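You operate a simulated robot arm through the tools that you are given. There is no shell and no other tool. Be economical: measure what you need, move in short steps, check, and stop when the job is done.

The job below is to be done with a simulated two-armed robot. You get a single attempt, and the scene is never put back.

JOB
Put the blue pipe cap on the top of the long grey bench away on the shelf under the blue-backed bench. Then put the vial tester on the top of the parts table away on the top of the red cart. Then open the steel cabinet door. The order counts. Set down upright: vial tester.

It is judged by the outcome, as a careful person would: the job done as asked, and still so three seconds after it is handed in. It fails if anything else is knocked over, pushed out of place, dropped, spilled or broken. Lids that push on must go on centred and level and be pressed home; caps that screw on are set level and turned clockwise until they are tight.

ROBOT AND FRAMES
Two 7-joint arms with three-finger grippers on one trunk, on a base that drives. Base frame: it is fixed to the floor where the robot stands at the start and does not move with it; the origin is under the middle of the robot, x ahead of it, y to its left, z up; the surface under the hand at the start is at about z = 750. Lengths are in mm, angles in degrees, forces in N, time in s.
The left shoulder is at the start at [70, 146, 1112], the right one opposite. With the tool pointing down near the work surface each hand reaches from about 280 to 680 mm from the robot's upright axis, wherever it stands, measured 20 degrees to its own side. Places, roughly: shelf under the blue-backed bench [-1100, -2000, 400]; steel cabinet door [-7000, -200, 400]; top of the red cart [200, -3500, 800]; vial tester [500, 1500, 750]. Payload 2.2 kg a hand.
The tool frame of a hand sits at the grasp point between the pads (the TCP): z along the fingers, y along the line on which they close. The tips reach 28 mm beyond it. Largest opening 102 mm; the body of the gripper starts 71 mm behind the TCP.
Orientation is told as [roll, pitch, yaw] about the base's x, y, z axes, in that order, counted from this pose: with the fingers straight down and closing along the base's y, the tool's x points along the base's -x, its y along +y and its z along -z.

CONTROLS
- The arms move only by the tool move_arm. It takes "left_series", "right_series" or both (then of equal length, played together; a hand with none holds still); each is one flat list of numbers, 7 for each row, row after row: the shift along the base's x, y, z in units of 25 mm (1.0 is 25 mm), then the turn, a rotation vector about the base's x, y, z in units of 8 degrees (1.0 is 8 degrees), then the gripper command, from -1 (fully open) to 1 (shut), values between in proportion. In form: [tx, ty, tz, rx, ry, rz, jaw, tx, ty, tz, rx, ry, rz, jaw, ...]. A call has 1 to 8 rows; each row shifts and turns the commanded pose from where the row before left it. A call with a number of a shift or a turn outside -1 to 1 is refused whole. A row lasts 0.2 s, in which the tool goes at most 50 mm and 8.6 degrees; a call with a longer step from one row to the next is refused whole, and so is a gripper value outside its range. Where a pose cannot be reached the arm comes as near as it can. A force on the tool above 40 N (or 10 N above the force at the start of the call, whichever is more), or a blocked arm, ends the call early, and 0.2 s more pass. The fingers move at their own pace and stop on an object; they squeeze with about 34 N. The grip force told is the motor's: it shows also when the fingers shut on nothing. Time passes only in rows, and 0.2 s behind the last, so rows that do not move let the fingers close. It gives the time, the measured TCP pose, the force on the tool (base axes), the opening and the grip force at its end, in the units of the frame above (readings bear some noise), with the torque about the TCP (base axes, N m) and any sound that the robot's microphone picked up, and new pictures: "pictures" is both (left out), scene, wrist or none (wrist: the cameras of the hands that moved).
- Cameras (640 x 400 px; columns grow to the right, rows downward): "scene" is now at [129.4, -11.3, 1323.3]; the picture's right is [-0.16, -0.99, 0.00], its down [-0.73, 0.11, -0.68] and it looks along [0.67, -0.11, -0.73] (base axes); focal length 277 px, centre (320, 200). "left" rides on the left gripper at [72, 38, -86] in its tool frame; the picture's right is [-0.46, 0.89, 0.00], its down [-0.60, -0.32, -0.73] and it looks along [-0.65, -0.34, 0.68] (tool axes); focal length 256 px, centre (320, 200). "right" rides on the right gripper at [69, 44, -86] in its tool frame; the picture's right is [-0.53, 0.85, 0.00], its down [-0.58, -0.36, -0.73] and it looks along [-0.62, -0.39, 0.68] (tool axes); focal length 256 px, centre (320, 200).
- move_column(by): slides the trunk up (or, below 0, down) by that many mm; the arms and the scene camera ride with it, the base frame stays. It gives what a move gives, with no picture.
- steer(legs): drives the robot by 1 to 6 legs, each [ahead, left, turn to the left] in mm, mm and degrees, along the robot's own axes; the way and the turn of a leg run together, so that a leg with both is an arc; at most 1500 mm and 180 degrees a leg. The arms and the cameras ride along, it lands a little off, and it stops where it bumps. It gives what a move gives, and a new picture of the scene camera.
- pan_tilt(pan, tilt): turns the head with the scene camera to pan (to the left, within 86 degrees either way) and tilt (down, from -29 to 69), counted from straight ahead of the robot. It gives what a move gives, and a new picture of the scene camera.
- measure_at(camera, pixels): for up to 12 pixels [column, row] of the newest picture of that camera ("zoom" is the newest enlarged one), the place [x, y, z] in the base frame of the surface seen there, good to about 2 mm. No time passes.
- close_up(camera, box): a new picture of the part [left, top, right, bottom] of that camera's present view, enlarged. No time passes.
- sign_off(): hands the job in; it is judged then, once.

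Work in short steps. Measure before you move; look again where a grasp or a placing could have gone wrong, and mend it. You have 110 turns and 260 pictures in all, those below and enlarged ones among them. Open the grippers and draw the arms clear of the work before you hand the job in, unless the task says otherwise; then end with one line.

The tools are called as a command line: name --argument value ..., lists and objects as JSON in quotes. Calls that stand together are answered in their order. move_arm: Moves the arms, as the interface text tells. Its arguments: {"type":"object","properties":{"left_series":{"type":"array"},"right_series":{"type":"array"},"pictures":{"type":"string","enum":["both","scene","wrist","none"]}},"required":[]} The other tools are called the same way: move_column (by) slides the trunk up or down; steer (legs) drives the base; pan_tilt (pan, tilt) turns the head that bears the scene camera; measure_at (camera, pixels) gives the place of the surface under pixels of a picture; close_up (camera, box) takes an enlarged picture of a part of a camera's view; sign_off () hands the job in.

At the start:

```text
time: 0.0
left_tool_pos: [533.9, 205.7, 1070.1]
left_tool_rot: [0.0, 0.0, 0.0]
left_contact_force: [0.0, 0.4, -0.2]
left_moment: [-0.01, -0.01, -0.02]
left_finger_gap: 102.2
left_finger_force: 0.0
right_tool_pos: [432.5, -213.1, 1049.2]
right_tool_rot: [-0.1, 0.1, 0.0]
right_contact_force: [0.1, -0.4, -0.2]
right_moment: [0.0, -0.01, -0.01]
right_finger_gap: 102.2
right_finger_force: 0.0
trunk travel left (down, up): [-650.0, 290.0]
robot x, y, heading: [1.6, -0.1, 0.1]
head pan, tilt: [-9.0, 47.3]
```

scene: 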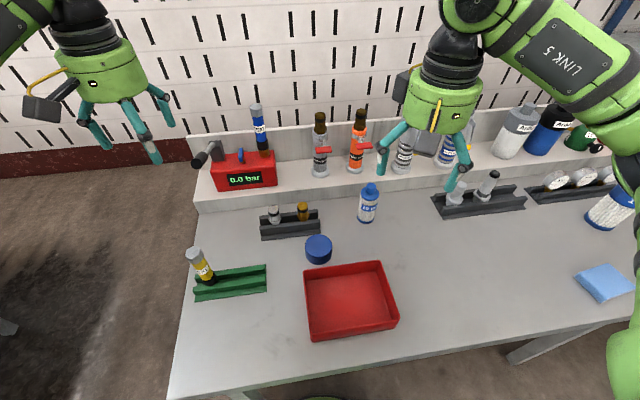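
right: 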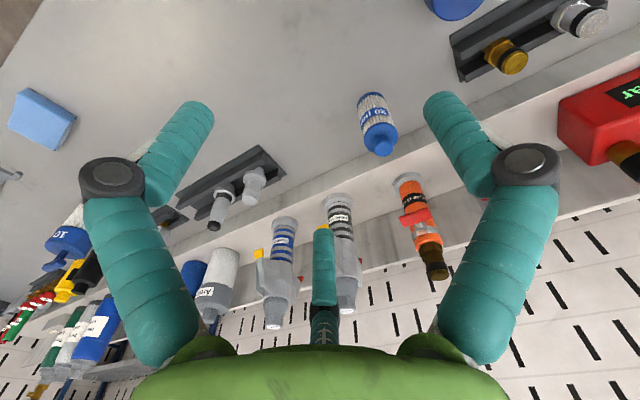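
left: 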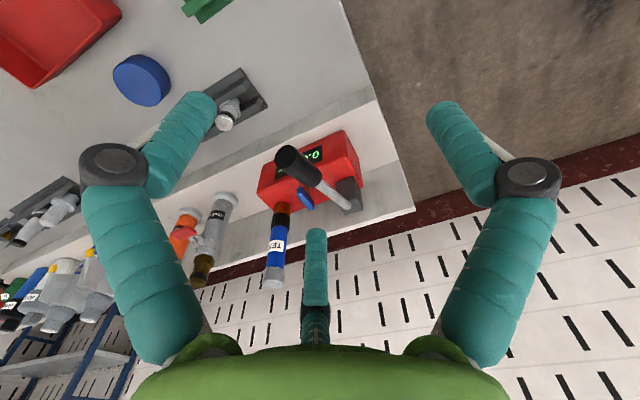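

The blue cap shows at scene (318,249) on the long grey bench. I measure it and its surroundings.

measure_at --camera "scene" --pixels '[[318, 242], [318, 258], [306, 248], [331, 248], [318, 270], [290, 225], [350, 265], [368, 205]]'

close_up --camera "scene" --box '[240, 180, 400, 280]'

```text
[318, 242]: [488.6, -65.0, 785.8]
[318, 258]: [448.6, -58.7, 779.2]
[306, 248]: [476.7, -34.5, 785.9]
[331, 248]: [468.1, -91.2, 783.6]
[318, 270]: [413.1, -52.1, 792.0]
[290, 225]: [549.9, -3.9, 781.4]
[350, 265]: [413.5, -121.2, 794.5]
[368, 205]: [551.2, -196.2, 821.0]
```

```text
4.00 times, centred on (320, 230) of scene
```

zoom: 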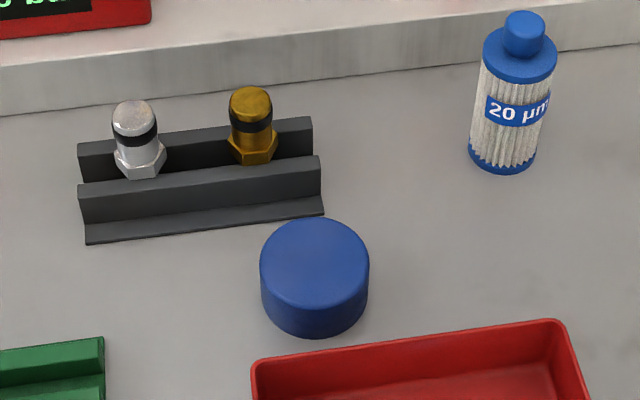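

Cap centre is about (475,-63), top 786, tray in front. Before choosing a grasp I look around for the destination.

pan_tilt --pan -86 --tilt 20

pan_tilt --pan 86 --tilt 20

```text
time: 1.5
left_tool_pos: [533.2, 205.3, 1071.0]
left_tool_rot: [0.0, 0.1, -0.1]
left_contact_force: [0.0, 0.3, 0.4]
left_moment: [0.0, 0.01, 0.01]
left_finger_gap: 102.1
left_finger_force: 0.0
right_tool_pos: [430.0, -213.2, 1049.1]
right_tool_rot: [0.0, 0.0, 0.0]
right_contact_force: [0.9, 0.1, -0.3]
right_moment: [0.03, 0.0, -0.03]
right_finger_gap: 102.2
right_finger_force: 0.0
trunk travel left (down, up): [-650.0, 290.0]
robot x, y, heading: [-1.6, 1.2, 0.2]
head pan, tilt: [-85.9, 20.0]
```

scene: 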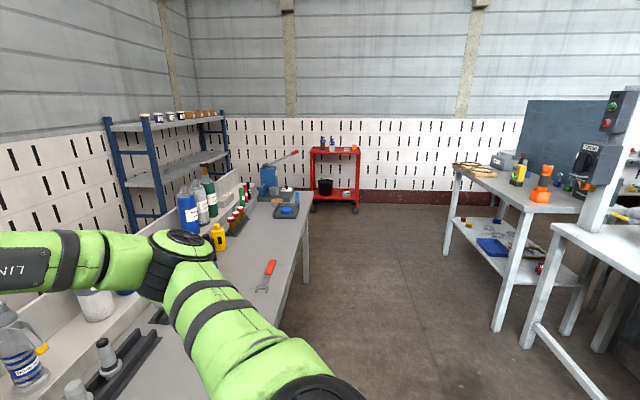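

```text
time: 4.1
left_tool_pos: [534.4, 203.6, 1071.2]
left_tool_rot: [0.0, 0.1, 0.0]
left_contact_force: [0.1, -0.1, 0.0]
left_moment: [0.0, 0.01, 0.01]
left_finger_gap: 101.8
left_finger_force: 0.2
right_tool_pos: [431.4, -212.7, 1049.9]
right_tool_rot: [0.0, 0.0, 0.0]
right_contact_force: [1.4, -0.1, 0.3]
right_moment: [0.0, -0.02, 0.0]
right_finger_gap: 102.1
right_finger_force: 0.2
trunk travel left (down, up): [-650.0, 290.0]
robot x, y, heading: [1.2, -0.9, 0.1]
head pan, tilt: [85.9, 20.0]
```

scene: 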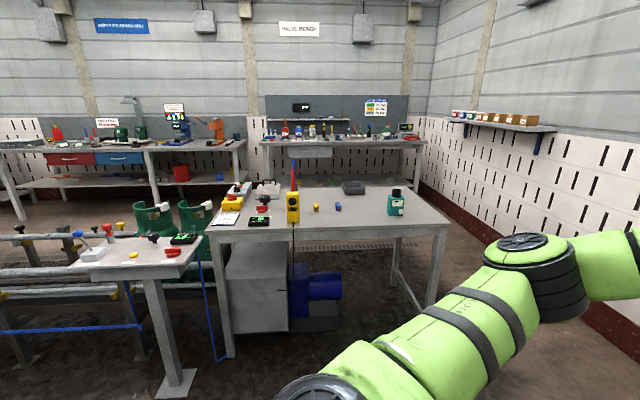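

Vial tester candidate at (396,203) on the left table. I enlarge it, then look right again to measure the shelf.

close_up --camera "scene" --box '[200, 160, 440, 310]'

measure_at --camera "scene" --pixels '[[396, 212], [396, 200], [230, 232], [440, 204], [256, 193], [405, 186], [396, 190], [338, 207]]'

pan_tilt --pan -86 --tilt 25

close_up --camera "scene" --box '[400, 70, 640, 320]'

```text
2.67 times, centred on (320, 235) of scene
```

zoom: 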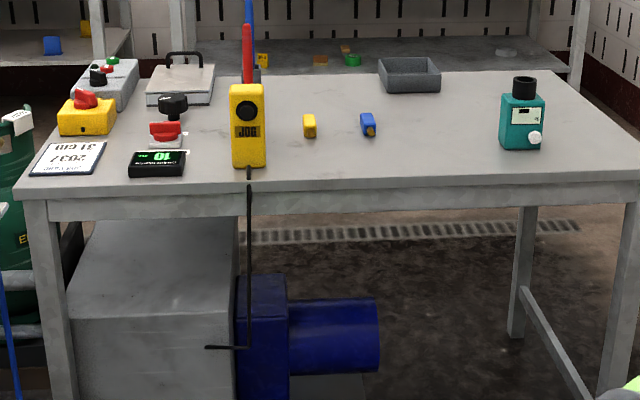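

```text
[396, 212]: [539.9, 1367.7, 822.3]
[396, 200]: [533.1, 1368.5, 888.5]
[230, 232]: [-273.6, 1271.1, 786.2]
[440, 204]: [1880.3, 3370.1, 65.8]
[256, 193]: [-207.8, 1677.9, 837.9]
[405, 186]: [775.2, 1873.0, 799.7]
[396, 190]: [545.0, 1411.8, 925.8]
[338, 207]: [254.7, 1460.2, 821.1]
```

```text
time: 6.7
left_tool_pos: [534.2, 204.5, 1071.7]
left_tool_rot: [0.0, 0.1, 0.1]
left_contact_force: [-0.6, -0.3, -0.7]
left_moment: [0.03, 0.02, -0.04]
left_finger_gap: 101.9
left_finger_force: 0.1
right_tool_pos: [431.6, -213.1, 1049.7]
right_tool_rot: [-0.1, 0.0, 0.0]
right_contact_force: [0.5, 0.0, -1.1]
right_moment: [0.01, 0.0, 0.0]
right_finger_gap: 101.8
right_finger_force: 0.0
trunk travel left (down, up): [-650.0, 290.0]
robot x, y, heading: [0.7, 1.0, 0.0]
head pan, tilt: [-85.9, 25.0]
```

scene: 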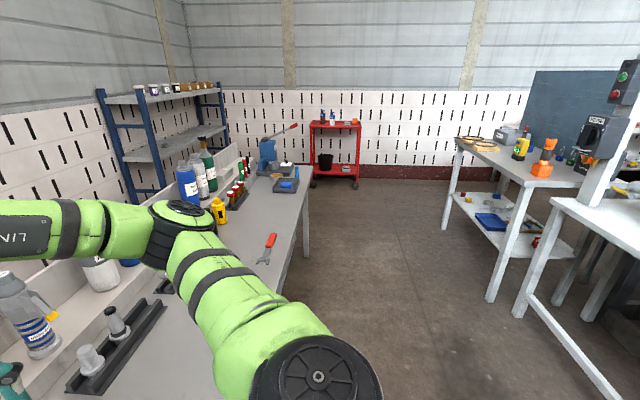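

```text
1.60 times, centred on (520, 195) of scene
```

zoom: 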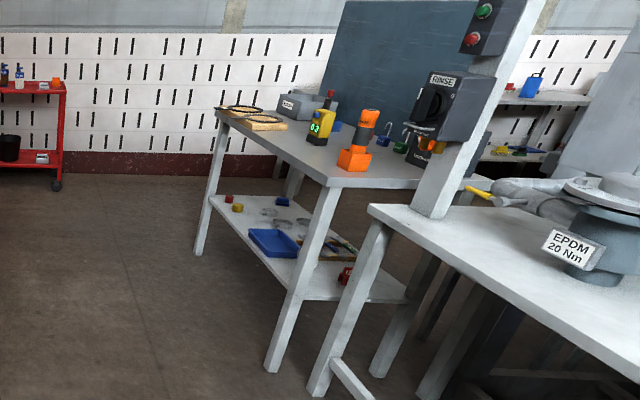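

The shelf is visible under the blue-backed bench. I measure its edges, bench top, and the red cart.

measure_at --camera "scene" --pixels '[[457, 195], [466, 211], [497, 247], [458, 143], [527, 185], [484, 198], [508, 219], [545, 232], [445, 228], [335, 125], [500, 205]]'

close_up --camera "scene" --box '[440, 170, 600, 270]'

```text
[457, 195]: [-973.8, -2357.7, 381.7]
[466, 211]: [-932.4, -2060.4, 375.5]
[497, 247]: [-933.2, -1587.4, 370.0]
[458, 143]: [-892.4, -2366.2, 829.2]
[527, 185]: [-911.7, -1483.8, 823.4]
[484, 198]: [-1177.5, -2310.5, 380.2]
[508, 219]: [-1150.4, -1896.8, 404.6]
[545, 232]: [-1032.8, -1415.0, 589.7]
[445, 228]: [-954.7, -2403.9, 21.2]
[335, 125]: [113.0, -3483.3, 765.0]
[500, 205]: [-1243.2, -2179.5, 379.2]
```

```text
4.00 times, centred on (520, 220) of scene
```

zoom: 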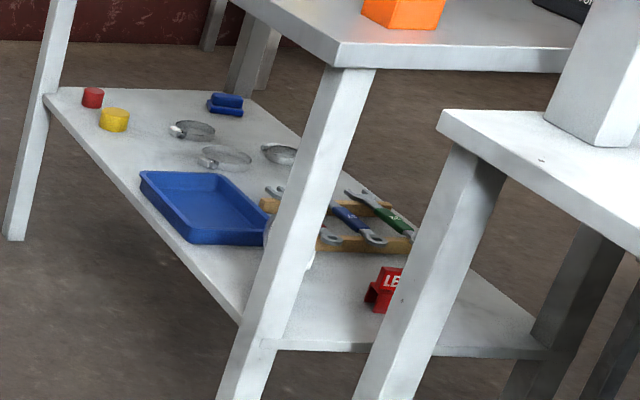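

Shelf top z≈380, front edge x≈-930, under a bench top at z≈825: a slightly tilted hand suffices. I look back at the cap and measure it precisely.

pan_tilt --pan -9 --tilt 50

close_up --camera "scene" --box '[240, 160, 400, 260]'

```text
time: 8.2
left_tool_pos: [534.2, 204.4, 1071.4]
left_tool_rot: [-0.1, 0.1, -0.1]
left_contact_force: [-0.9, -0.7, 0.3]
left_moment: [-0.03, 0.01, -0.01]
left_finger_gap: 102.1
left_finger_force: 0.0
right_tool_pos: [430.9, -212.9, 1049.3]
right_tool_rot: [0.0, 0.0, 0.0]
right_contact_force: [-1.0, -0.1, 0.4]
right_moment: [0.03, -0.01, 0.02]
right_finger_gap: 102.1
right_finger_force: 0.1
trunk travel left (down, up): [-650.0, 290.0]
robot x, y, heading: [0.2, 0.6, -0.0]
head pan, tilt: [-9.0, 50.0]
```

scene: 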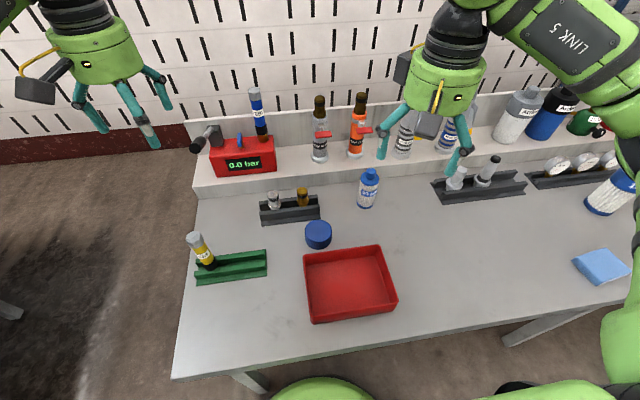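

```text
4.00 times, centred on (320, 210) of scene
```

zoom: 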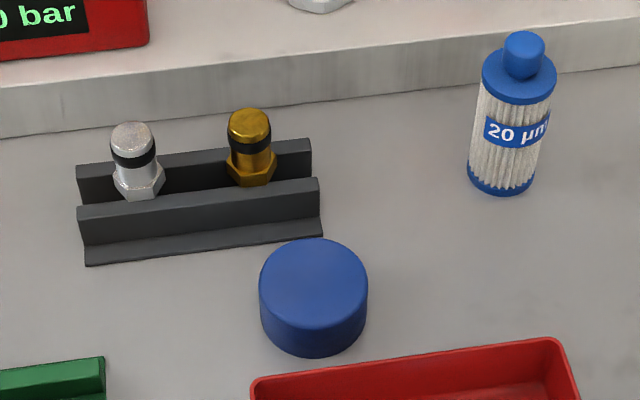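

measure_at --camera "zoom" --pixels '[[313, 242], [312, 325], [264, 290], [362, 288], [313, 283], [312, 352], [420, 260], [320, 235], [318, 182], [300, 378], [205, 320]]'

```text
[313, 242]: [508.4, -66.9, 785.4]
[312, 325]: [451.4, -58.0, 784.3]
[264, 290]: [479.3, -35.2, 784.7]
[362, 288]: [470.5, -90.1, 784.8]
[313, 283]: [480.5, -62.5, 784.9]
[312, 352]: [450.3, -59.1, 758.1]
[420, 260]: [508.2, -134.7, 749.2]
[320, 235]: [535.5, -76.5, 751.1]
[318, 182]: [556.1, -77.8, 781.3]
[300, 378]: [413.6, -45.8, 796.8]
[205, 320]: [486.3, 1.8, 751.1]
```

The cap is at (480,-63), Ø58, z 750–785. I bring the right hand above it, tilted 25° forward.

move_arm --right_series '[0.215, 0.75, -0.85, 0, -0.39, 0, -1, 0.215, 0.75, -0.85, 0, -0.39, 0, -1, 0.215, 0.75, -0.85, 0, -0.39, 0, -1, 0.215, 0.75, -0.85, 0, -0.39, 0, -1, 0.215, 0.75, -0.85, 0, -0.39, 0, -1, 0.215, 0.75, -0.85, 0, -0.39, 0, -1, 0.215, 0.75, -0.85, 0, -0.39, 0, -1, 0.215, 0.75, -0.85, 0, -0.39, 0, -1]'

```text
time: 10.0
left_tool_pos: [534.9, 205.2, 1071.3]
left_tool_rot: [0.0, 0.0, 0.0]
left_contact_force: [-0.1, 0.2, 0.2]
left_moment: [-0.04, 0.0, -0.02]
left_finger_gap: 101.8
left_finger_force: 0.1
right_tool_pos: [475.9, -62.1, 878.3]
right_tool_rot: [0.0, -25.0, -0.1]
right_contact_force: [-0.8, -0.6, -0.8]
right_moment: [0.01, -0.02, -0.01]
right_finger_gap: 102.1
right_finger_force: 0.0
trunk travel left (down, up): [-650.0, 290.0]
robot x, y, heading: [1.1, 1.9, -0.2]
head pan, tilt: [-9.0, 50.0]
```

scene: 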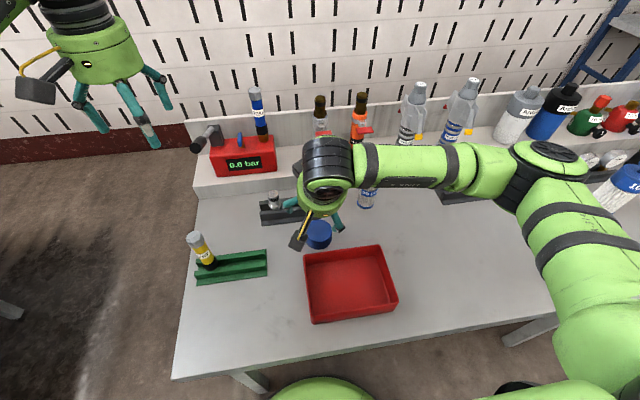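
right: 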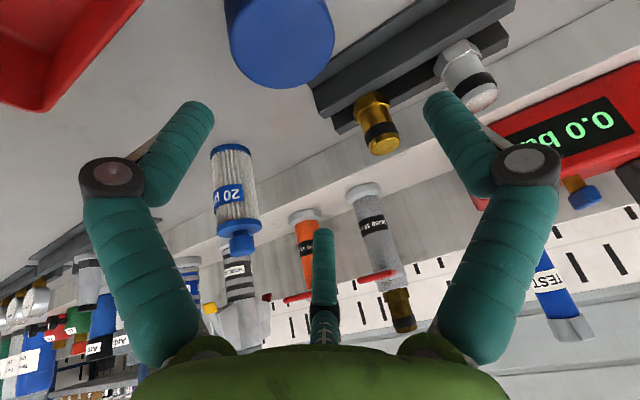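

Aligned above the cap. Descend 95 mm.

move_arm --right_series '[0, 0, -0.76, 0, 0, 0, -1, 0, 0, -0.76, 0, 0, 0, -1, 0, 0, -0.76, 0, 0, 0, -1, 0, 0, -0.76, 0, 0, 0, -1, -0.05, 0, -0.76, 0, 0, 0, -1]'

```text
time: 11.2
left_tool_pos: [534.1, 203.8, 1071.5]
left_tool_rot: [0.1, -0.1, 0.0]
left_contact_force: [-0.2, 0.6, 0.3]
left_moment: [0.0, 0.05, -0.01]
left_finger_gap: 102.1
left_finger_force: 0.1
right_tool_pos: [484.0, -60.7, 799.9]
right_tool_rot: [0.2, -26.6, -0.2]
right_contact_force: [1.9, 0.6, 4.4]
right_moment: [-0.14, 0.28, 0.11]
right_finger_gap: 102.0
right_finger_force: 0.1
trunk travel left (down, up): [-650.0, 290.0]
robot x, y, heading: [-0.6, -0.7, -0.3]
head pan, tilt: [-9.0, 50.0]
stopped in row 5 (right hand): the force on the tool passed its limit at 50 N (the readings are from after the stop); the commanded pose is now the measured one
```

scene: 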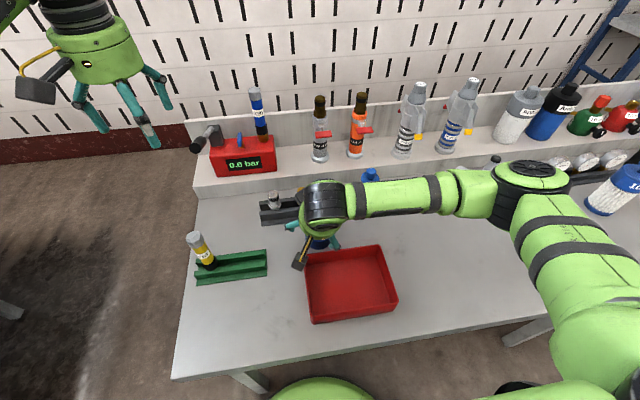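
right: 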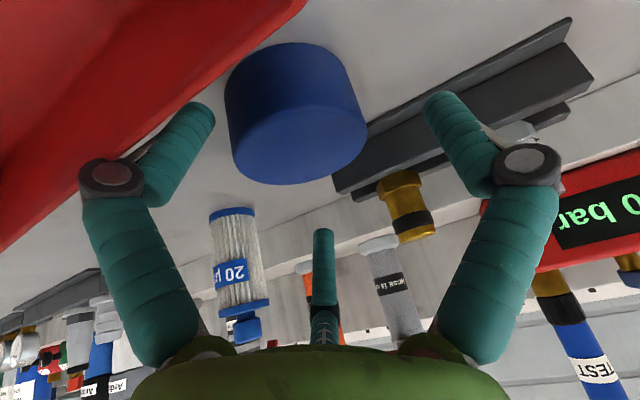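

The wrist camera (scene ~(300,262)) seems to have touched the tray rim; the tray looks unmoved. I rise, reduce the tilt to about 8°, and check.

move_arm --right_series '[0, 0, 0.8, 0, 0, 0, -1, 0, 0, 0.8, 0, 0, 0, -1, -0.1, -0.02, 0, 0, 0.78, 0, -1, -0.1, -0.02, 0, 0, 0.78, 0, -1, -0.1, -0.02, 0, 0, 0.78, 0, -1]'

measure_at --camera "scene" --pixels '[[308, 252], [380, 246], [395, 295], [312, 320]]'

```text
time: 12.4
left_tool_pos: [535.9, 205.6, 1070.6]
left_tool_rot: [-0.1, -0.1, 0.0]
left_contact_force: [-0.6, -0.3, -0.9]
left_moment: [0.02, 0.02, 0.03]
left_finger_gap: 101.8
left_finger_force: 0.1
right_tool_pos: [475.3, -64.1, 840.3]
right_tool_rot: [0.1, -7.6, -0.1]
right_contact_force: [0.3, 0.8, 0.4]
right_moment: [-0.03, -0.03, -0.03]
right_finger_gap: 102.0
right_finger_force: 0.0
trunk travel left (down, up): [-650.0, 290.0]
robot x, y, heading: [2.1, -4.1, 0.0]
head pan, tilt: [-9.0, 50.0]
```

scene: 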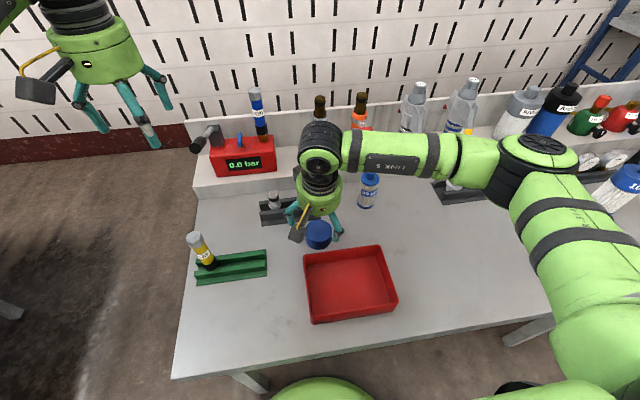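
right: 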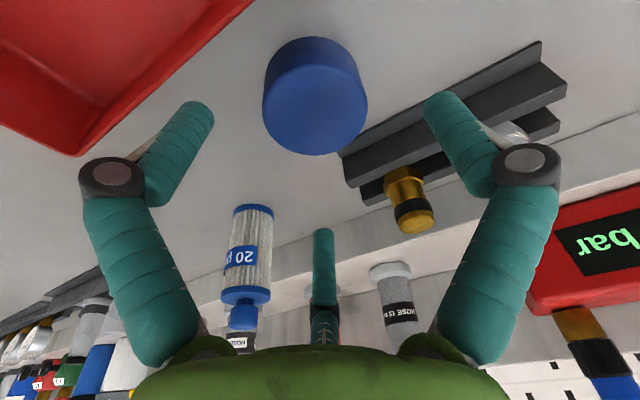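

```text
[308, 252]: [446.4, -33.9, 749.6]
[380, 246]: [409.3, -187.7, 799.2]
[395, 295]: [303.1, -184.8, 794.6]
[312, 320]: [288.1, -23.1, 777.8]
```

The tray sits at the same pixels. Descend 58 mm with the smaller tilt.

move_arm --right_series '[0.05, 0, -0.77, 0, 0, 0, -1, 0, 0, -0.77, 0, 0, 0, -1, 0, 0, -0.77, 0, 0, 0, -1]'

```text
time: 13.2
left_tool_pos: [535.8, 205.1, 1071.3]
left_tool_rot: [0.0, 0.0, 0.0]
left_contact_force: [0.5, 0.3, 0.1]
left_moment: [0.01, -0.01, 0.05]
left_finger_gap: 101.9
left_finger_force: 0.0
right_tool_pos: [479.5, -62.7, 781.1]
right_tool_rot: [0.1, -7.8, -0.2]
right_contact_force: [1.3, -0.6, 1.0]
right_moment: [-0.03, 0.13, 0.02]
right_finger_gap: 101.7
right_finger_force: 0.1
trunk travel left (down, up): [-650.0, 290.0]
robot x, y, heading: [-1.8, -3.0, -0.1]
head pan, tilt: [-9.0, 50.0]
```

scene: 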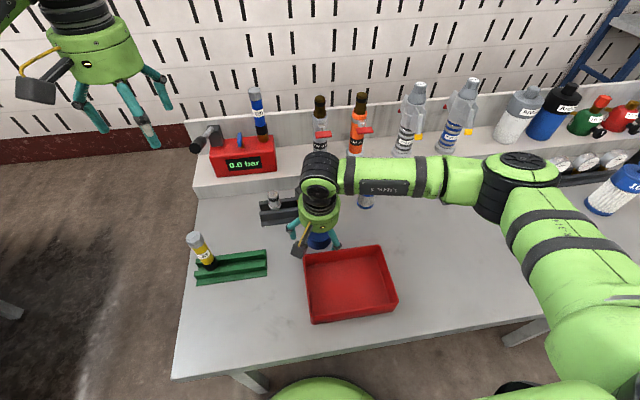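
right: 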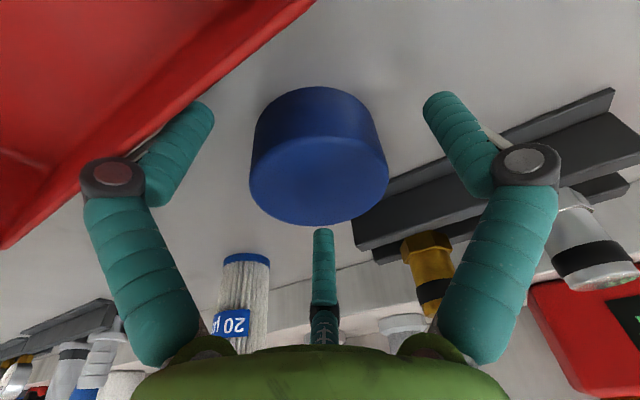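

The cap is between the fingers. Close and wait, then lift slightly.

move_arm --right_series '[0, 0, 0, 0, 0, 0, 0, 0, 0, 0, 0, 0, 0, 1, 0, 0, 0, 0, 0, 0, 1, 0, 0, 0, 0, 0, 0, 1, 0, 0, 0.8, 0, 0, 0, 1, 0, 0, 0.8, 0, 0, 0, 1, 0, 0, 0.8, 0, 0, 0, 1]'

```text
time: 14.8
left_tool_pos: [535.1, 205.6, 1070.5]
left_tool_rot: [0.1, 0.0, 0.0]
left_contact_force: [-0.1, 0.1, 0.8]
left_moment: [0.02, -0.03, 0.03]
left_finger_gap: 102.2
left_finger_force: 0.2
right_tool_pos: [477.3, -65.4, 841.6]
right_tool_rot: [0.1, -7.7, -0.2]
right_contact_force: [-0.3, -0.2, -0.9]
right_moment: [-0.03, 0.0, 0.02]
right_finger_gap: 60.1
right_finger_force: 33.7
trunk travel left (down, up): [-650.0, 290.0]
robot x, y, heading: [-2.1, 1.1, -0.3]
head pan, tilt: [-9.0, 50.0]
```

scene: 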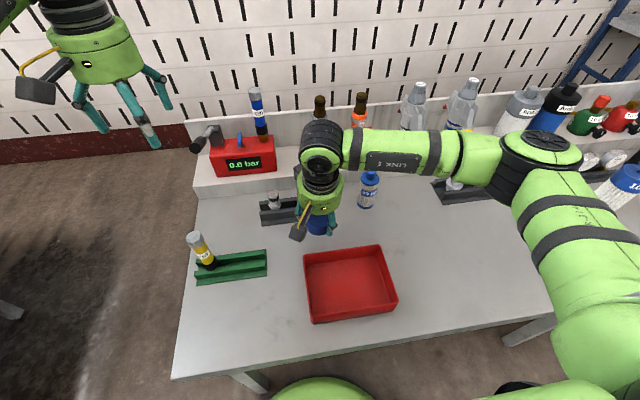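
right: 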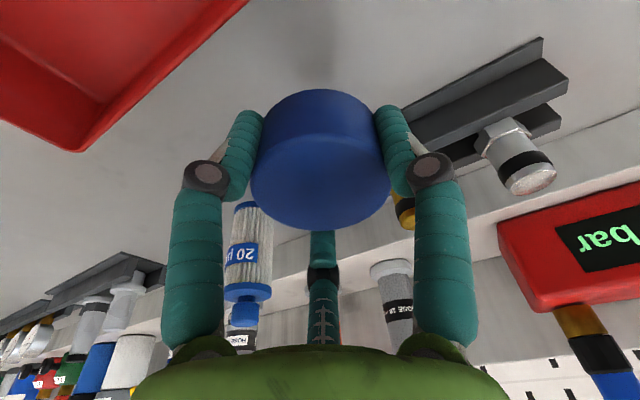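

Gripped (60 mm). Lift and draw both hands in before driving.

move_arm --right_series '[0, 0, 1, 0, 0, 0, 1, 0, 0, 1, 0, 0, 0, 1, 0, 0, 1, 0, 0, 0, 1, 0, -0.3, 1, 0, 0, 0, 1, -0.8, -0.8, 0.6, 0, 0, 0, 1, -0.8, -0.8, 0, 0, 0, 0, 1, -0.6, -0.8, 0, 0, 0, 0, 1]' --left_series '[-0.8, 0, 0, 0, 0, 0, -1, -0.8, 0, 0, 0, 0, 0, -1, -0.8, 0, 0, 0, 0, 0, -1, -0.8, 0, 0, 0, 0, 0, -1, -0.8, 0, 0, 0, 0, 0, -1, -0.8, 0, 0, 0, 0, 0, -1, -0.8, 0, 0, 0, 0, 0, -1]' --pictures "none"

pan_tilt --pan -60 --tilt 40

```text
time: 16.4
left_tool_pos: [393.8, 203.4, 1072.7]
left_tool_rot: [0.0, -0.1, 0.1]
left_contact_force: [-0.1, -0.2, 0.0]
left_moment: [0.01, 0.01, 0.04]
left_finger_gap: 102.0
left_finger_force: 0.1
right_tool_pos: [421.2, -132.3, 955.5]
right_tool_rot: [0.3, -7.7, -0.1]
right_contact_force: [-0.4, 0.3, 0.9]
right_moment: [0.0, -0.04, 0.01]
right_finger_gap: 59.9
right_finger_force: 33.9
trunk travel left (down, up): [-650.0, 290.0]
robot x, y, heading: [3.5, -0.5, -0.1]
head pan, tilt: [-9.0, 50.0]
```

```text
time: 17.6
left_tool_pos: [395.2, 203.1, 1072.5]
left_tool_rot: [-0.1, 0.0, 0.0]
left_contact_force: [0.3, 0.5, -0.9]
left_moment: [0.03, -0.01, 0.02]
left_finger_gap: 102.0
left_finger_force: 0.2
right_tool_pos: [423.2, -131.6, 955.9]
right_tool_rot: [0.1, -7.7, -0.2]
right_contact_force: [0.5, 0.1, -1.2]
right_moment: [0.0, -0.01, -0.04]
right_finger_gap: 60.1
right_finger_force: 34.7
trunk travel left (down, up): [-650.0, 290.0]
robot x, y, heading: [-0.0, -0.9, 0.1]
head pan, tilt: [-60.0, 40.0]
```

scene: 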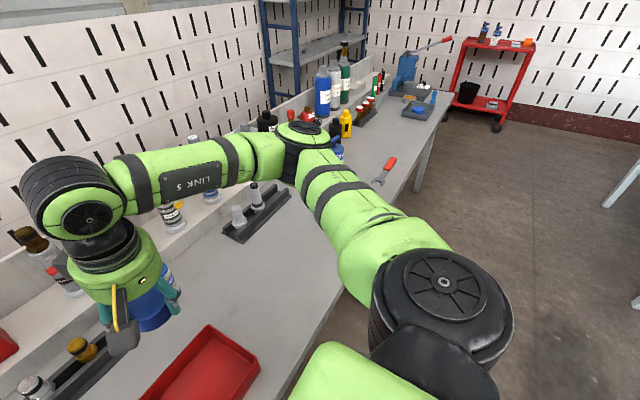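

Cap held. I back off from the bench and strafe right along the aisle.

steer --legs '[[-330, 0, 0], [0, -1200, 0]]'

pan_tilt --pan -86 --tilt 30

```text
time: 25.4
left_tool_pos: [69.9, -966.1, 1072.5]
left_tool_rot: [0.1, 0.1, 2.0]
left_contact_force: [-0.8, -0.8, 0.7]
left_moment: [-0.02, 0.0, 0.02]
left_finger_gap: 101.9
left_finger_force: 0.1
right_tool_pos: [109.8, -1301.6, 955.8]
right_tool_rot: [0.1, -7.7, 1.8]
right_contact_force: [0.2, 0.0, 0.3]
right_moment: [0.01, -0.01, -0.01]
right_finger_gap: 59.8
right_finger_force: 34.0
trunk travel left (down, up): [-650.0, 290.0]
robot x, y, heading: [-313.9, -1184.4, 1.9]
head pan, tilt: [-60.0, 40.0]
```

scene: 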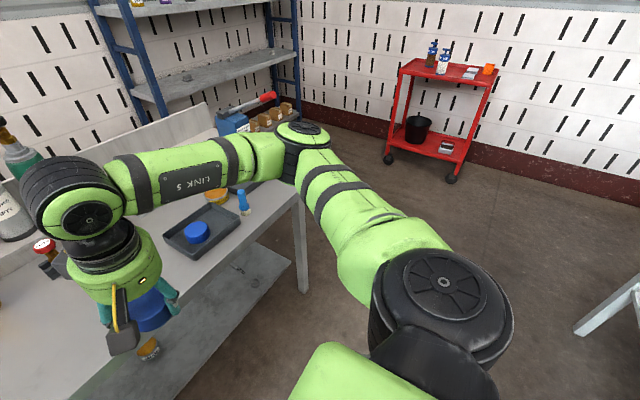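

```text
time: 26.4
left_tool_pos: [68.5, -966.7, 1071.8]
left_tool_rot: [0.0, 0.1, 2.0]
left_contact_force: [0.3, -0.4, 0.6]
left_moment: [0.04, 0.03, 0.0]
left_finger_gap: 102.0
left_finger_force: 0.0
right_tool_pos: [110.2, -1301.2, 955.1]
right_tool_rot: [0.1, -7.7, 1.8]
right_contact_force: [-0.3, -0.4, 0.2]
right_moment: [-0.01, 0.0, 0.02]
right_finger_gap: 59.6
right_finger_force: 34.1
trunk travel left (down, up): [-650.0, 290.0]
robot x, y, heading: [-316.1, -1183.8, 1.9]
head pan, tilt: [-85.9, 30.0]
```

scene: 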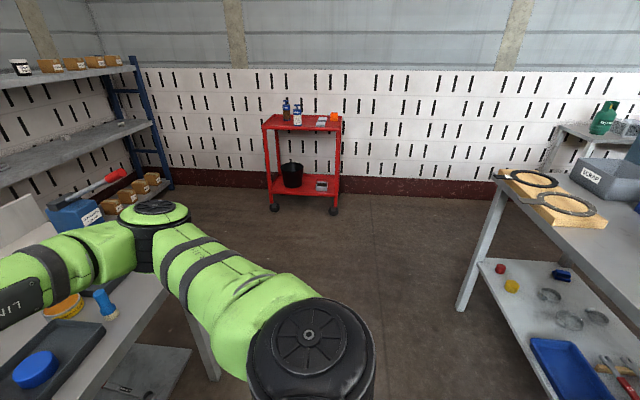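

Clear floor ahead; strafe past the bench end, then turn right to face the blue-backed bench.

steer --legs '[[0, -1450, -2], [0, 0, -90], [0, 0, -90]]'

pan_tilt --pan -60 --tilt 35

```text
time: 41.2
left_tool_pos: [-696.7, -2819.4, 1073.0]
left_tool_rot: [0.0, 0.0, 178.3]
left_contact_force: [0.4, 1.8, -0.2]
left_moment: [0.01, -0.01, -0.02]
left_finger_gap: 102.3
left_finger_force: 0.0
right_tool_pos: [-714.6, -2484.3, 954.6]
right_tool_rot: [0.1, -7.7, 178.2]
right_contact_force: [-1.5, 0.0, -0.5]
right_moment: [0.0, -0.01, 0.02]
right_finger_gap: 59.5
right_finger_force: 34.1
trunk travel left (down, up): [-650.0, 290.0]
robot x, y, heading: [-292.2, -2629.3, 178.3]
head pan, tilt: [-85.9, 30.0]
```

scene: 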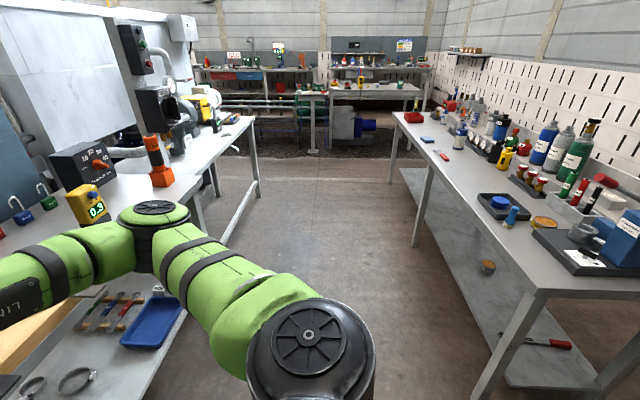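

```text
time: 42.1
left_tool_pos: [-696.7, -2820.1, 1071.3]
left_tool_rot: [0.0, 0.1, 178.3]
left_contact_force: [0.1, -0.6, -0.4]
left_moment: [-0.03, 0.01, 0.01]
left_finger_gap: 102.3
left_finger_force: 0.1
right_tool_pos: [-714.1, -2484.4, 954.8]
right_tool_rot: [0.1, -7.7, 178.1]
right_contact_force: [0.7, 1.4, -1.2]
right_moment: [0.01, -0.02, 0.01]
right_finger_gap: 59.7
right_finger_force: 34.4
trunk travel left (down, up): [-650.0, 290.0]
robot x, y, heading: [-295.8, -2628.2, 178.2]
head pan, tilt: [-60.0, 35.0]
```

scene: 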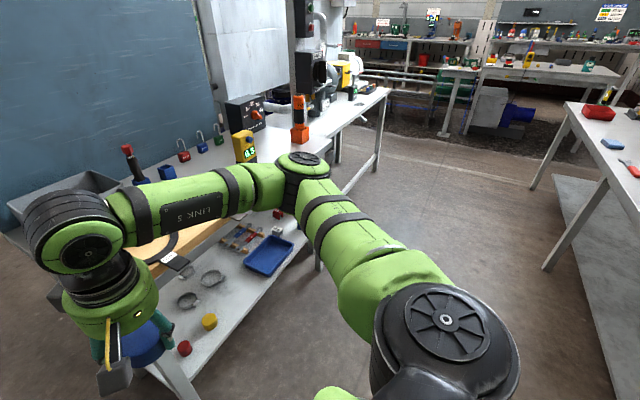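

The shelf is visible from here; I measure its contents to choose a free spot.

close_up --camera "scene" --box '[150, 200, 310, 360]'

measure_at --camera "scene" --pixels '[[209, 321], [184, 347], [200, 308], [190, 300], [212, 278], [245, 267], [268, 275], [225, 300], [240, 285], [277, 214], [235, 325]]'

```text
2.50 times, centred on (230, 280) of scene
```

zoom: 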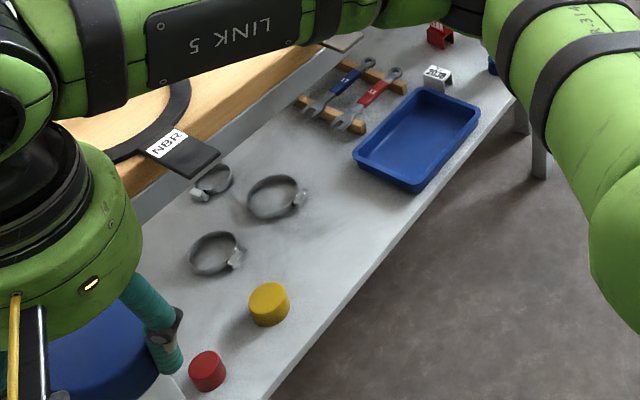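

```text
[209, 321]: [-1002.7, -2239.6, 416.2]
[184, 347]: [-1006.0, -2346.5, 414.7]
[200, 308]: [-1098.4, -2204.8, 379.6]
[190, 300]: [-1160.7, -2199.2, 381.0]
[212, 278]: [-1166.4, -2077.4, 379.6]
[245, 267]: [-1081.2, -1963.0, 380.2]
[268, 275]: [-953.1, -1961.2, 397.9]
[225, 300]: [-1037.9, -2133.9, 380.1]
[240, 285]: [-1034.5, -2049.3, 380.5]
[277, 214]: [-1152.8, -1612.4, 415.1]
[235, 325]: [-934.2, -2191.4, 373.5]
```

Free spot at about (-1000,-2105). I check where the right elbow sits, to plan clearance with the bench edge.

measure_at --camera "scene" --pixels '[[303, 160], [200, 195], [80, 200], [90, 250], [315, 215], [350, 235], [440, 310], [260, 170], [380, 95], [225, 120]]'

```text
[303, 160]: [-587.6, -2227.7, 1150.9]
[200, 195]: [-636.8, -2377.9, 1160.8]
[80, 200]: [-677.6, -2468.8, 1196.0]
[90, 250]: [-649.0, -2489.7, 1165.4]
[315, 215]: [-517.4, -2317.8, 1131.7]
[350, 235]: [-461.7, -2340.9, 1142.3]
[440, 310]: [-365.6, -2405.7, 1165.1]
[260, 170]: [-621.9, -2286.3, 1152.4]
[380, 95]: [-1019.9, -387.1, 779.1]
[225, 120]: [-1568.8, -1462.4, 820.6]
```

Arm links run nearly horizontal at about 195 mm above the TCP, so lowering the trunk ~540 lets the whole arm slide under the bench top. I strafe right, then lower partly.

steer --legs '[[0, 385, 1.8]]'

```text
time: 44.5
left_tool_pos: [-695.9, -3213.7, 1072.0]
left_tool_rot: [0.0, 0.0, -180.0]
left_contact_force: [-2.1, -0.1, -0.1]
left_moment: [-0.01, 0.03, 0.01]
left_finger_gap: 102.2
left_finger_force: 0.1
right_tool_pos: [-723.6, -2879.0, 955.7]
right_tool_rot: [0.2, -7.7, 179.8]
right_contact_force: [0.0, 0.5, 1.0]
right_moment: [-0.01, 0.01, -0.02]
right_finger_gap: 59.7
right_finger_force: 34.0
trunk travel left (down, up): [-650.0, 290.0]
robot x, y, heading: [-300.3, -3010.5, -179.7]
head pan, tilt: [-60.0, 35.0]
```

scene: 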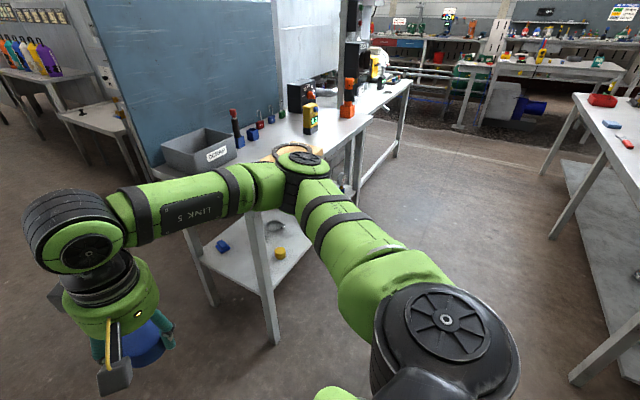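

Wrong sign (left moves -y when facing -x). I correct by strafing right 765.

steer --legs '[[0, -765, -0.3]]'

move_column --by -300

pan_tilt --pan -30 --tilt 35

```text
time: 48.7
left_tool_pos: [-693.0, -2442.7, 1072.4]
left_tool_rot: [0.0, 0.1, 179.0]
left_contact_force: [-0.5, -0.3, 0.2]
left_moment: [0.02, 0.0, 0.01]
left_finger_gap: 102.1
left_finger_force: 0.0
right_tool_pos: [-716.3, -2107.0, 956.2]
right_tool_rot: [0.1, -7.8, 179.0]
right_contact_force: [-0.4, 0.1, -0.7]
right_moment: [0.03, -0.02, 0.04]
right_finger_gap: 59.6
right_finger_force: 34.4
trunk travel left (down, up): [-650.0, 290.0]
robot x, y, heading: [-295.2, -2244.3, 179.3]
head pan, tilt: [-60.0, 35.0]
```

scene: 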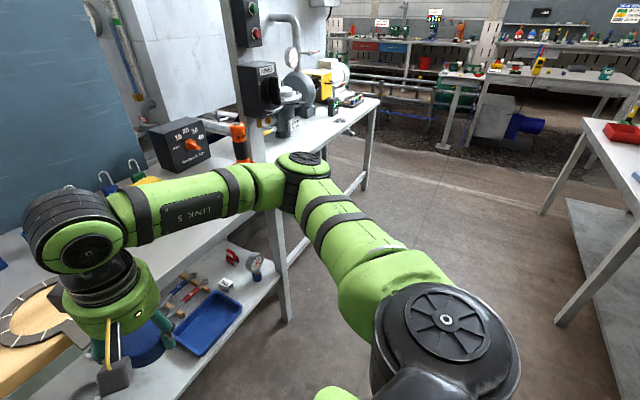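

```text
time: 51.7
left_tool_pos: [-694.6, -2443.6, 773.5]
left_tool_rot: [0.0, 0.0, 179.2]
left_contact_force: [-0.3, 0.9, -0.2]
left_moment: [0.02, -0.01, 0.0]
left_finger_gap: 102.0
left_finger_force: 0.0
right_tool_pos: [-716.4, -2106.3, 655.1]
right_tool_rot: [0.1, -7.7, 178.9]
right_contact_force: [-0.2, -0.3, 0.0]
right_moment: [-0.02, 0.0, 0.0]
right_finger_gap: 59.6
right_finger_force: 34.3
trunk travel left (down, up): [-350.0, 590.0]
robot x, y, heading: [-297.0, -2243.8, 179.2]
head pan, tilt: [-60.0, 35.0]
```

```text
time: 52.6
left_tool_pos: [-693.2, -2443.0, 772.5]
left_tool_rot: [0.0, 0.0, 179.1]
left_contact_force: [-1.1, 0.7, 0.0]
left_moment: [0.0, -0.02, 0.03]
left_finger_gap: 101.8
left_finger_force: 0.1
right_tool_pos: [-715.9, -2106.6, 655.4]
right_tool_rot: [0.2, -7.7, 178.8]
right_contact_force: [0.4, 0.5, -0.9]
right_moment: [-0.05, 0.0, -0.01]
right_finger_gap: 59.9
right_finger_force: 34.2
trunk travel left (down, up): [-350.0, 590.0]
robot x, y, heading: [-295.5, -2244.0, 179.0]
head pan, tilt: [-30.0, 35.0]
```

scene: 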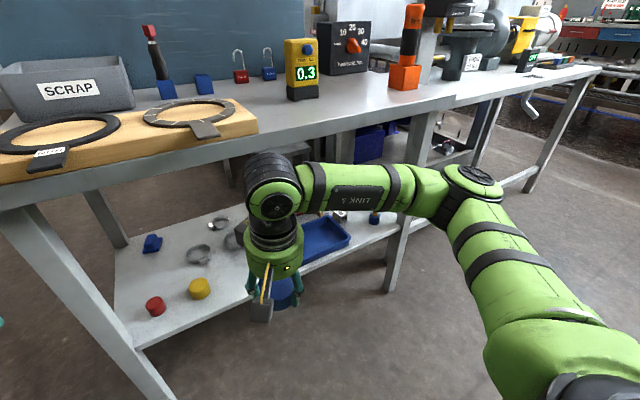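

Lower the trunk 220 more and drive 100 mm ahead.

move_column --by -220

steer --legs '[[100, 0, 0]]'

```text
time: 55.0
left_tool_pos: [-694.0, -2442.0, 552.4]
left_tool_rot: [0.1, -0.1, 179.2]
left_contact_force: [0.2, -0.2, 0.1]
left_moment: [-0.02, 0.0, -0.03]
left_finger_gap: 101.9
left_finger_force: 0.1
right_tool_pos: [-716.1, -2105.0, 435.2]
right_tool_rot: [0.2, -7.7, 178.9]
right_contact_force: [0.5, 0.5, 0.0]
right_moment: [-0.02, -0.02, -0.01]
right_finger_gap: 59.6
right_finger_force: 34.2
trunk travel left (down, up): [-130.0, 810.0]
robot x, y, heading: [-294.5, -2245.6, 179.2]
head pan, tilt: [-30.0, 35.0]
```

```text
time: 56.1
left_tool_pos: [-795.8, -2441.5, 551.6]
left_tool_rot: [0.0, -0.1, 179.2]
left_contact_force: [0.5, -0.1, 0.0]
left_moment: [0.01, -0.02, 0.01]
left_finger_gap: 101.8
left_finger_force: 0.0
right_tool_pos: [-817.3, -2105.7, 435.1]
right_tool_rot: [0.1, -7.7, 179.3]
right_contact_force: [0.2, -0.1, -0.8]
right_moment: [0.02, 0.04, 0.06]
right_finger_gap: 60.0
right_finger_force: 34.3
trunk travel left (down, up): [-130.0, 810.0]
robot x, y, heading: [-396.6, -2243.5, 179.4]
head pan, tilt: [-30.0, 35.0]
```

scene: 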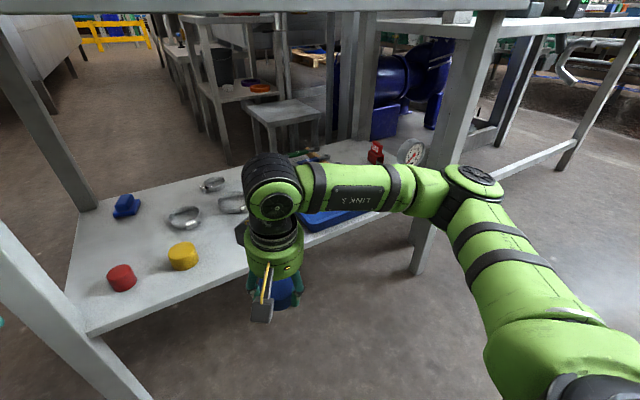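

Cap bottom is at ~404, above the shelf. Move the hand straight in by ~180 mm.

move_arm --right_series '[-0.9, 0, 0, 0, 0, 0, 1, -0.9, 0, 0, 0, 0, 0, 1, -0.9, 0, 0, 0, 0, 0, 1, -0.9, 0, 0, 0, 0, 0, 1, -0.9, 0, 0, 0, 0, 0, 1, -0.9, 0, 0, 0, 0, 0, 1, -0.9, 0, 0, 0, 0, 0, 1, -0.9, 0, 0, 0, 0, 0, 1]'

```text
time: 57.9
left_tool_pos: [-794.5, -2441.4, 553.1]
left_tool_rot: [0.0, 0.0, 179.4]
left_contact_force: [0.7, 0.3, 0.1]
left_moment: [0.01, 0.03, 0.0]
left_finger_gap: 101.9
left_finger_force: 0.1
right_tool_pos: [-995.7, -2105.0, 431.8]
right_tool_rot: [0.1, -7.7, 179.1]
right_contact_force: [-0.1, 0.1, -0.7]
right_moment: [0.01, 0.01, -0.01]
right_finger_gap: 59.6
right_finger_force: 33.8
trunk travel left (down, up): [-130.0, 810.0]
robot x, y, heading: [-396.8, -2244.7, 179.5]
head pan, tilt: [-30.0, 35.0]
```

scene: 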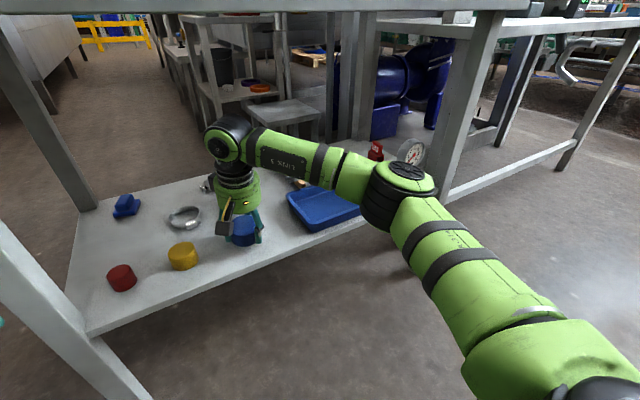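
right: 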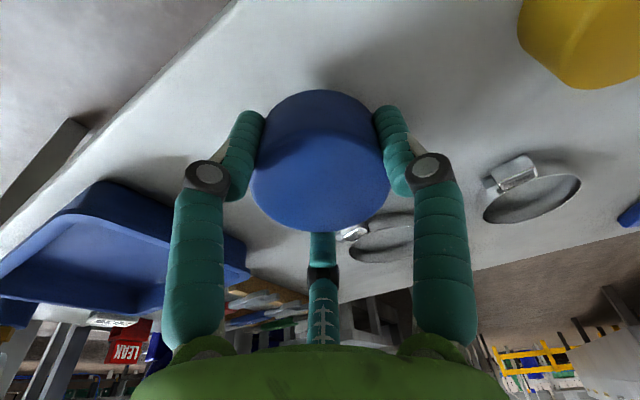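

Spot is clear on both sides. Lower 20 mm gently.

move_arm --right_series '[0, 0, -0.4, 0, 0, 0, 1, 0, 0, -0.3, 0, 0, 0, 1, 0, 0, -0.12, 0, 0, 0, 1, 0, 0, 0, 0, 0, 0, 1]' --pictures "wrist"

```text
time: 58.9
left_tool_pos: [-794.7, -2442.8, 552.3]
left_tool_rot: [0.0, 0.1, 179.3]
left_contact_force: [0.1, 0.2, 0.2]
left_moment: [0.02, 0.02, -0.01]
left_finger_gap: 101.9
left_finger_force: 0.0
right_tool_pos: [-999.0, -2106.2, 412.4]
right_tool_rot: [0.1, -7.7, 179.1]
right_contact_force: [0.1, -0.1, 0.8]
right_moment: [-0.02, -0.03, -0.02]
right_finger_gap: 59.5
right_finger_force: 34.1
trunk travel left (down, up): [-130.0, 810.0]
robot x, y, heading: [-396.9, -2244.5, 179.2]
head pan, tilt: [-30.0, 35.0]
```

right: 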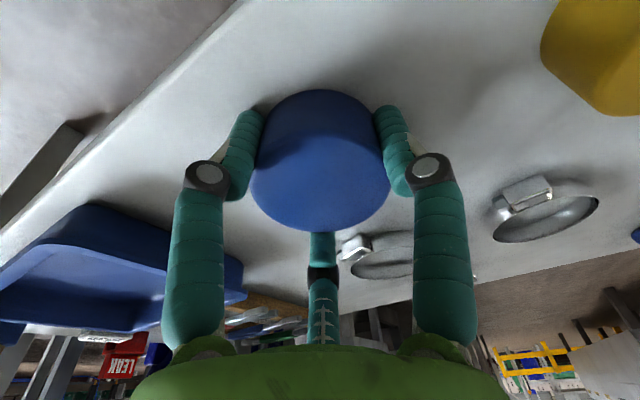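

Not yet in contact; lower 2–3 mm more, release, and rise.

move_arm --right_series '[0, 0, -0.1, 0, 0, 0, 1, 0, 0, 0, 0, 0, 0, 0.3, 0, 0, 0, 0, 0, 0, -0.5, 0, 0, 0, 0, 0, 0, -1, 0, 0, 0.8, 0, 0, 0, -1, 0, 0, 0.8, 0, 0, 0, -1, 0, 0, 0.8, 0, 0, 0, -1]'

```text
time: 60.5
left_tool_pos: [-795.0, -2442.3, 552.5]
left_tool_rot: [0.0, 0.1, 179.3]
left_contact_force: [0.0, 0.4, 0.0]
left_moment: [0.01, -0.01, -0.01]
left_finger_gap: 102.3
left_finger_force: 0.2
right_tool_pos: [-998.2, -2105.3, 472.4]
right_tool_rot: [0.1, -7.7, 179.2]
right_contact_force: [1.0, -0.6, -0.6]
right_moment: [-0.02, 0.0, 0.01]
right_finger_gap: 102.0
right_finger_force: 0.0
trunk travel left (down, up): [-130.0, 810.0]
robot x, y, heading: [-398.1, -2247.2, 179.3]
head pan, tilt: [-30.0, 35.0]
```

scene: 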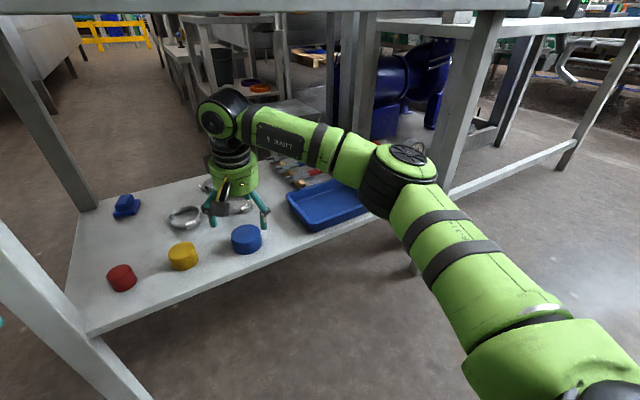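
right: 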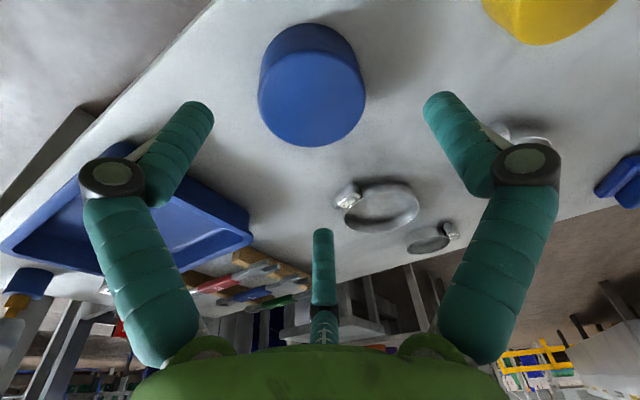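

The cap sits upright on the shelf. Withdraw the arm straight out.

move_arm --right_series '[1, 0, 0, 0, 0, 0, -1, 1, 0, 0, 0, 0, 0, -1, 1, 0, 0, 0, 0, 0, -1, 1, 0, 0, 0, 0, 0, -1, 1, 0, 0, 0, 0, 0, -1, 1, 0, 0, 0, 0, 0, -1, 1, 0, 0, 0, 0, 0, -1, 1, 0, 0, 0, 0, 0, -1]' --pictures "none"

steer --legs '[[-150, 0, 0]]'

move_column --by 520

pan_tilt --pan -86 --tilt 25

```text
time: 62.3
left_tool_pos: [-794.6, -2442.3, 553.8]
left_tool_rot: [0.0, 0.1, 179.2]
left_contact_force: [1.1, 0.5, 0.1]
left_moment: [0.0, 0.01, 0.02]
left_finger_gap: 101.9
left_finger_force: 0.0
right_tool_pos: [-796.8, -2104.4, 472.8]
right_tool_rot: [0.1, -7.8, 179.0]
right_contact_force: [0.4, 0.1, 0.0]
right_moment: [0.0, 0.03, 0.02]
right_finger_gap: 102.1
right_finger_force: 0.0
trunk travel left (down, up): [-130.0, 810.0]
robot x, y, heading: [-397.0, -2242.7, 179.4]
head pan, tilt: [-30.0, 35.0]
```

```text
time: 63.7
left_tool_pos: [-649.5, -2441.9, 552.9]
left_tool_rot: [0.0, 0.0, 179.1]
left_contact_force: [-0.3, 0.3, 0.1]
left_moment: [0.02, -0.02, 0.04]
left_finger_gap: 101.9
left_finger_force: 0.1
right_tool_pos: [-650.5, -2106.9, 472.8]
right_tool_rot: [0.0, -7.6, 179.0]
right_contact_force: [-1.2, -0.1, 0.7]
right_moment: [0.01, 0.0, 0.03]
right_finger_gap: 102.1
right_finger_force: 0.0
trunk travel left (down, up): [-130.0, 810.0]
robot x, y, heading: [-247.1, -2241.9, 179.1]
head pan, tilt: [-30.0, 35.0]
```

scene: 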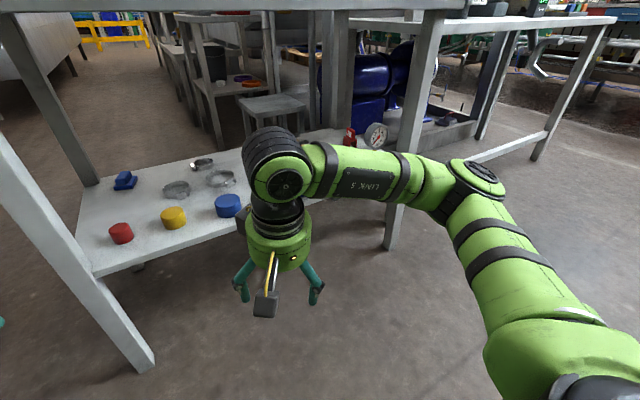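

```text
refused: 520 is not a number from -400 to 400
```

```text
time: 64.9
left_tool_pos: [-649.3, -2443.9, 551.8]
left_tool_rot: [0.1, 0.0, 179.1]
left_contact_force: [1.2, 1.0, -0.6]
left_moment: [0.0, 0.0, -0.01]
left_finger_gap: 101.9
left_finger_force: 0.1
right_tool_pos: [-649.5, -2105.7, 472.4]
right_tool_rot: [0.1, -7.7, 178.9]
right_contact_force: [0.2, 0.7, 0.7]
right_moment: [-0.03, -0.02, 0.04]
right_finger_gap: 101.8
right_finger_force: 0.0
trunk travel left (down, up): [-130.0, 810.0]
robot x, y, heading: [-249.0, -2244.8, 179.1]
head pan, tilt: [-85.9, 25.0]
```

scene: 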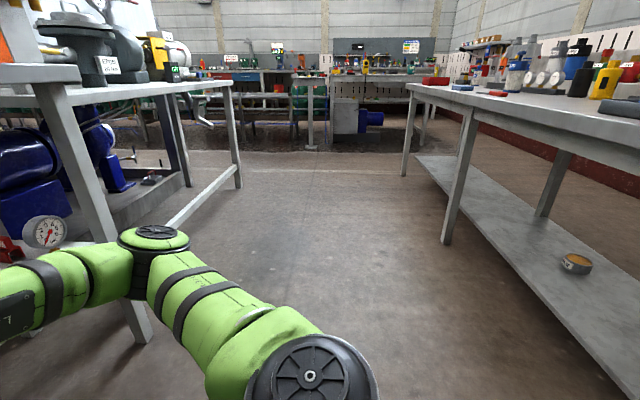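

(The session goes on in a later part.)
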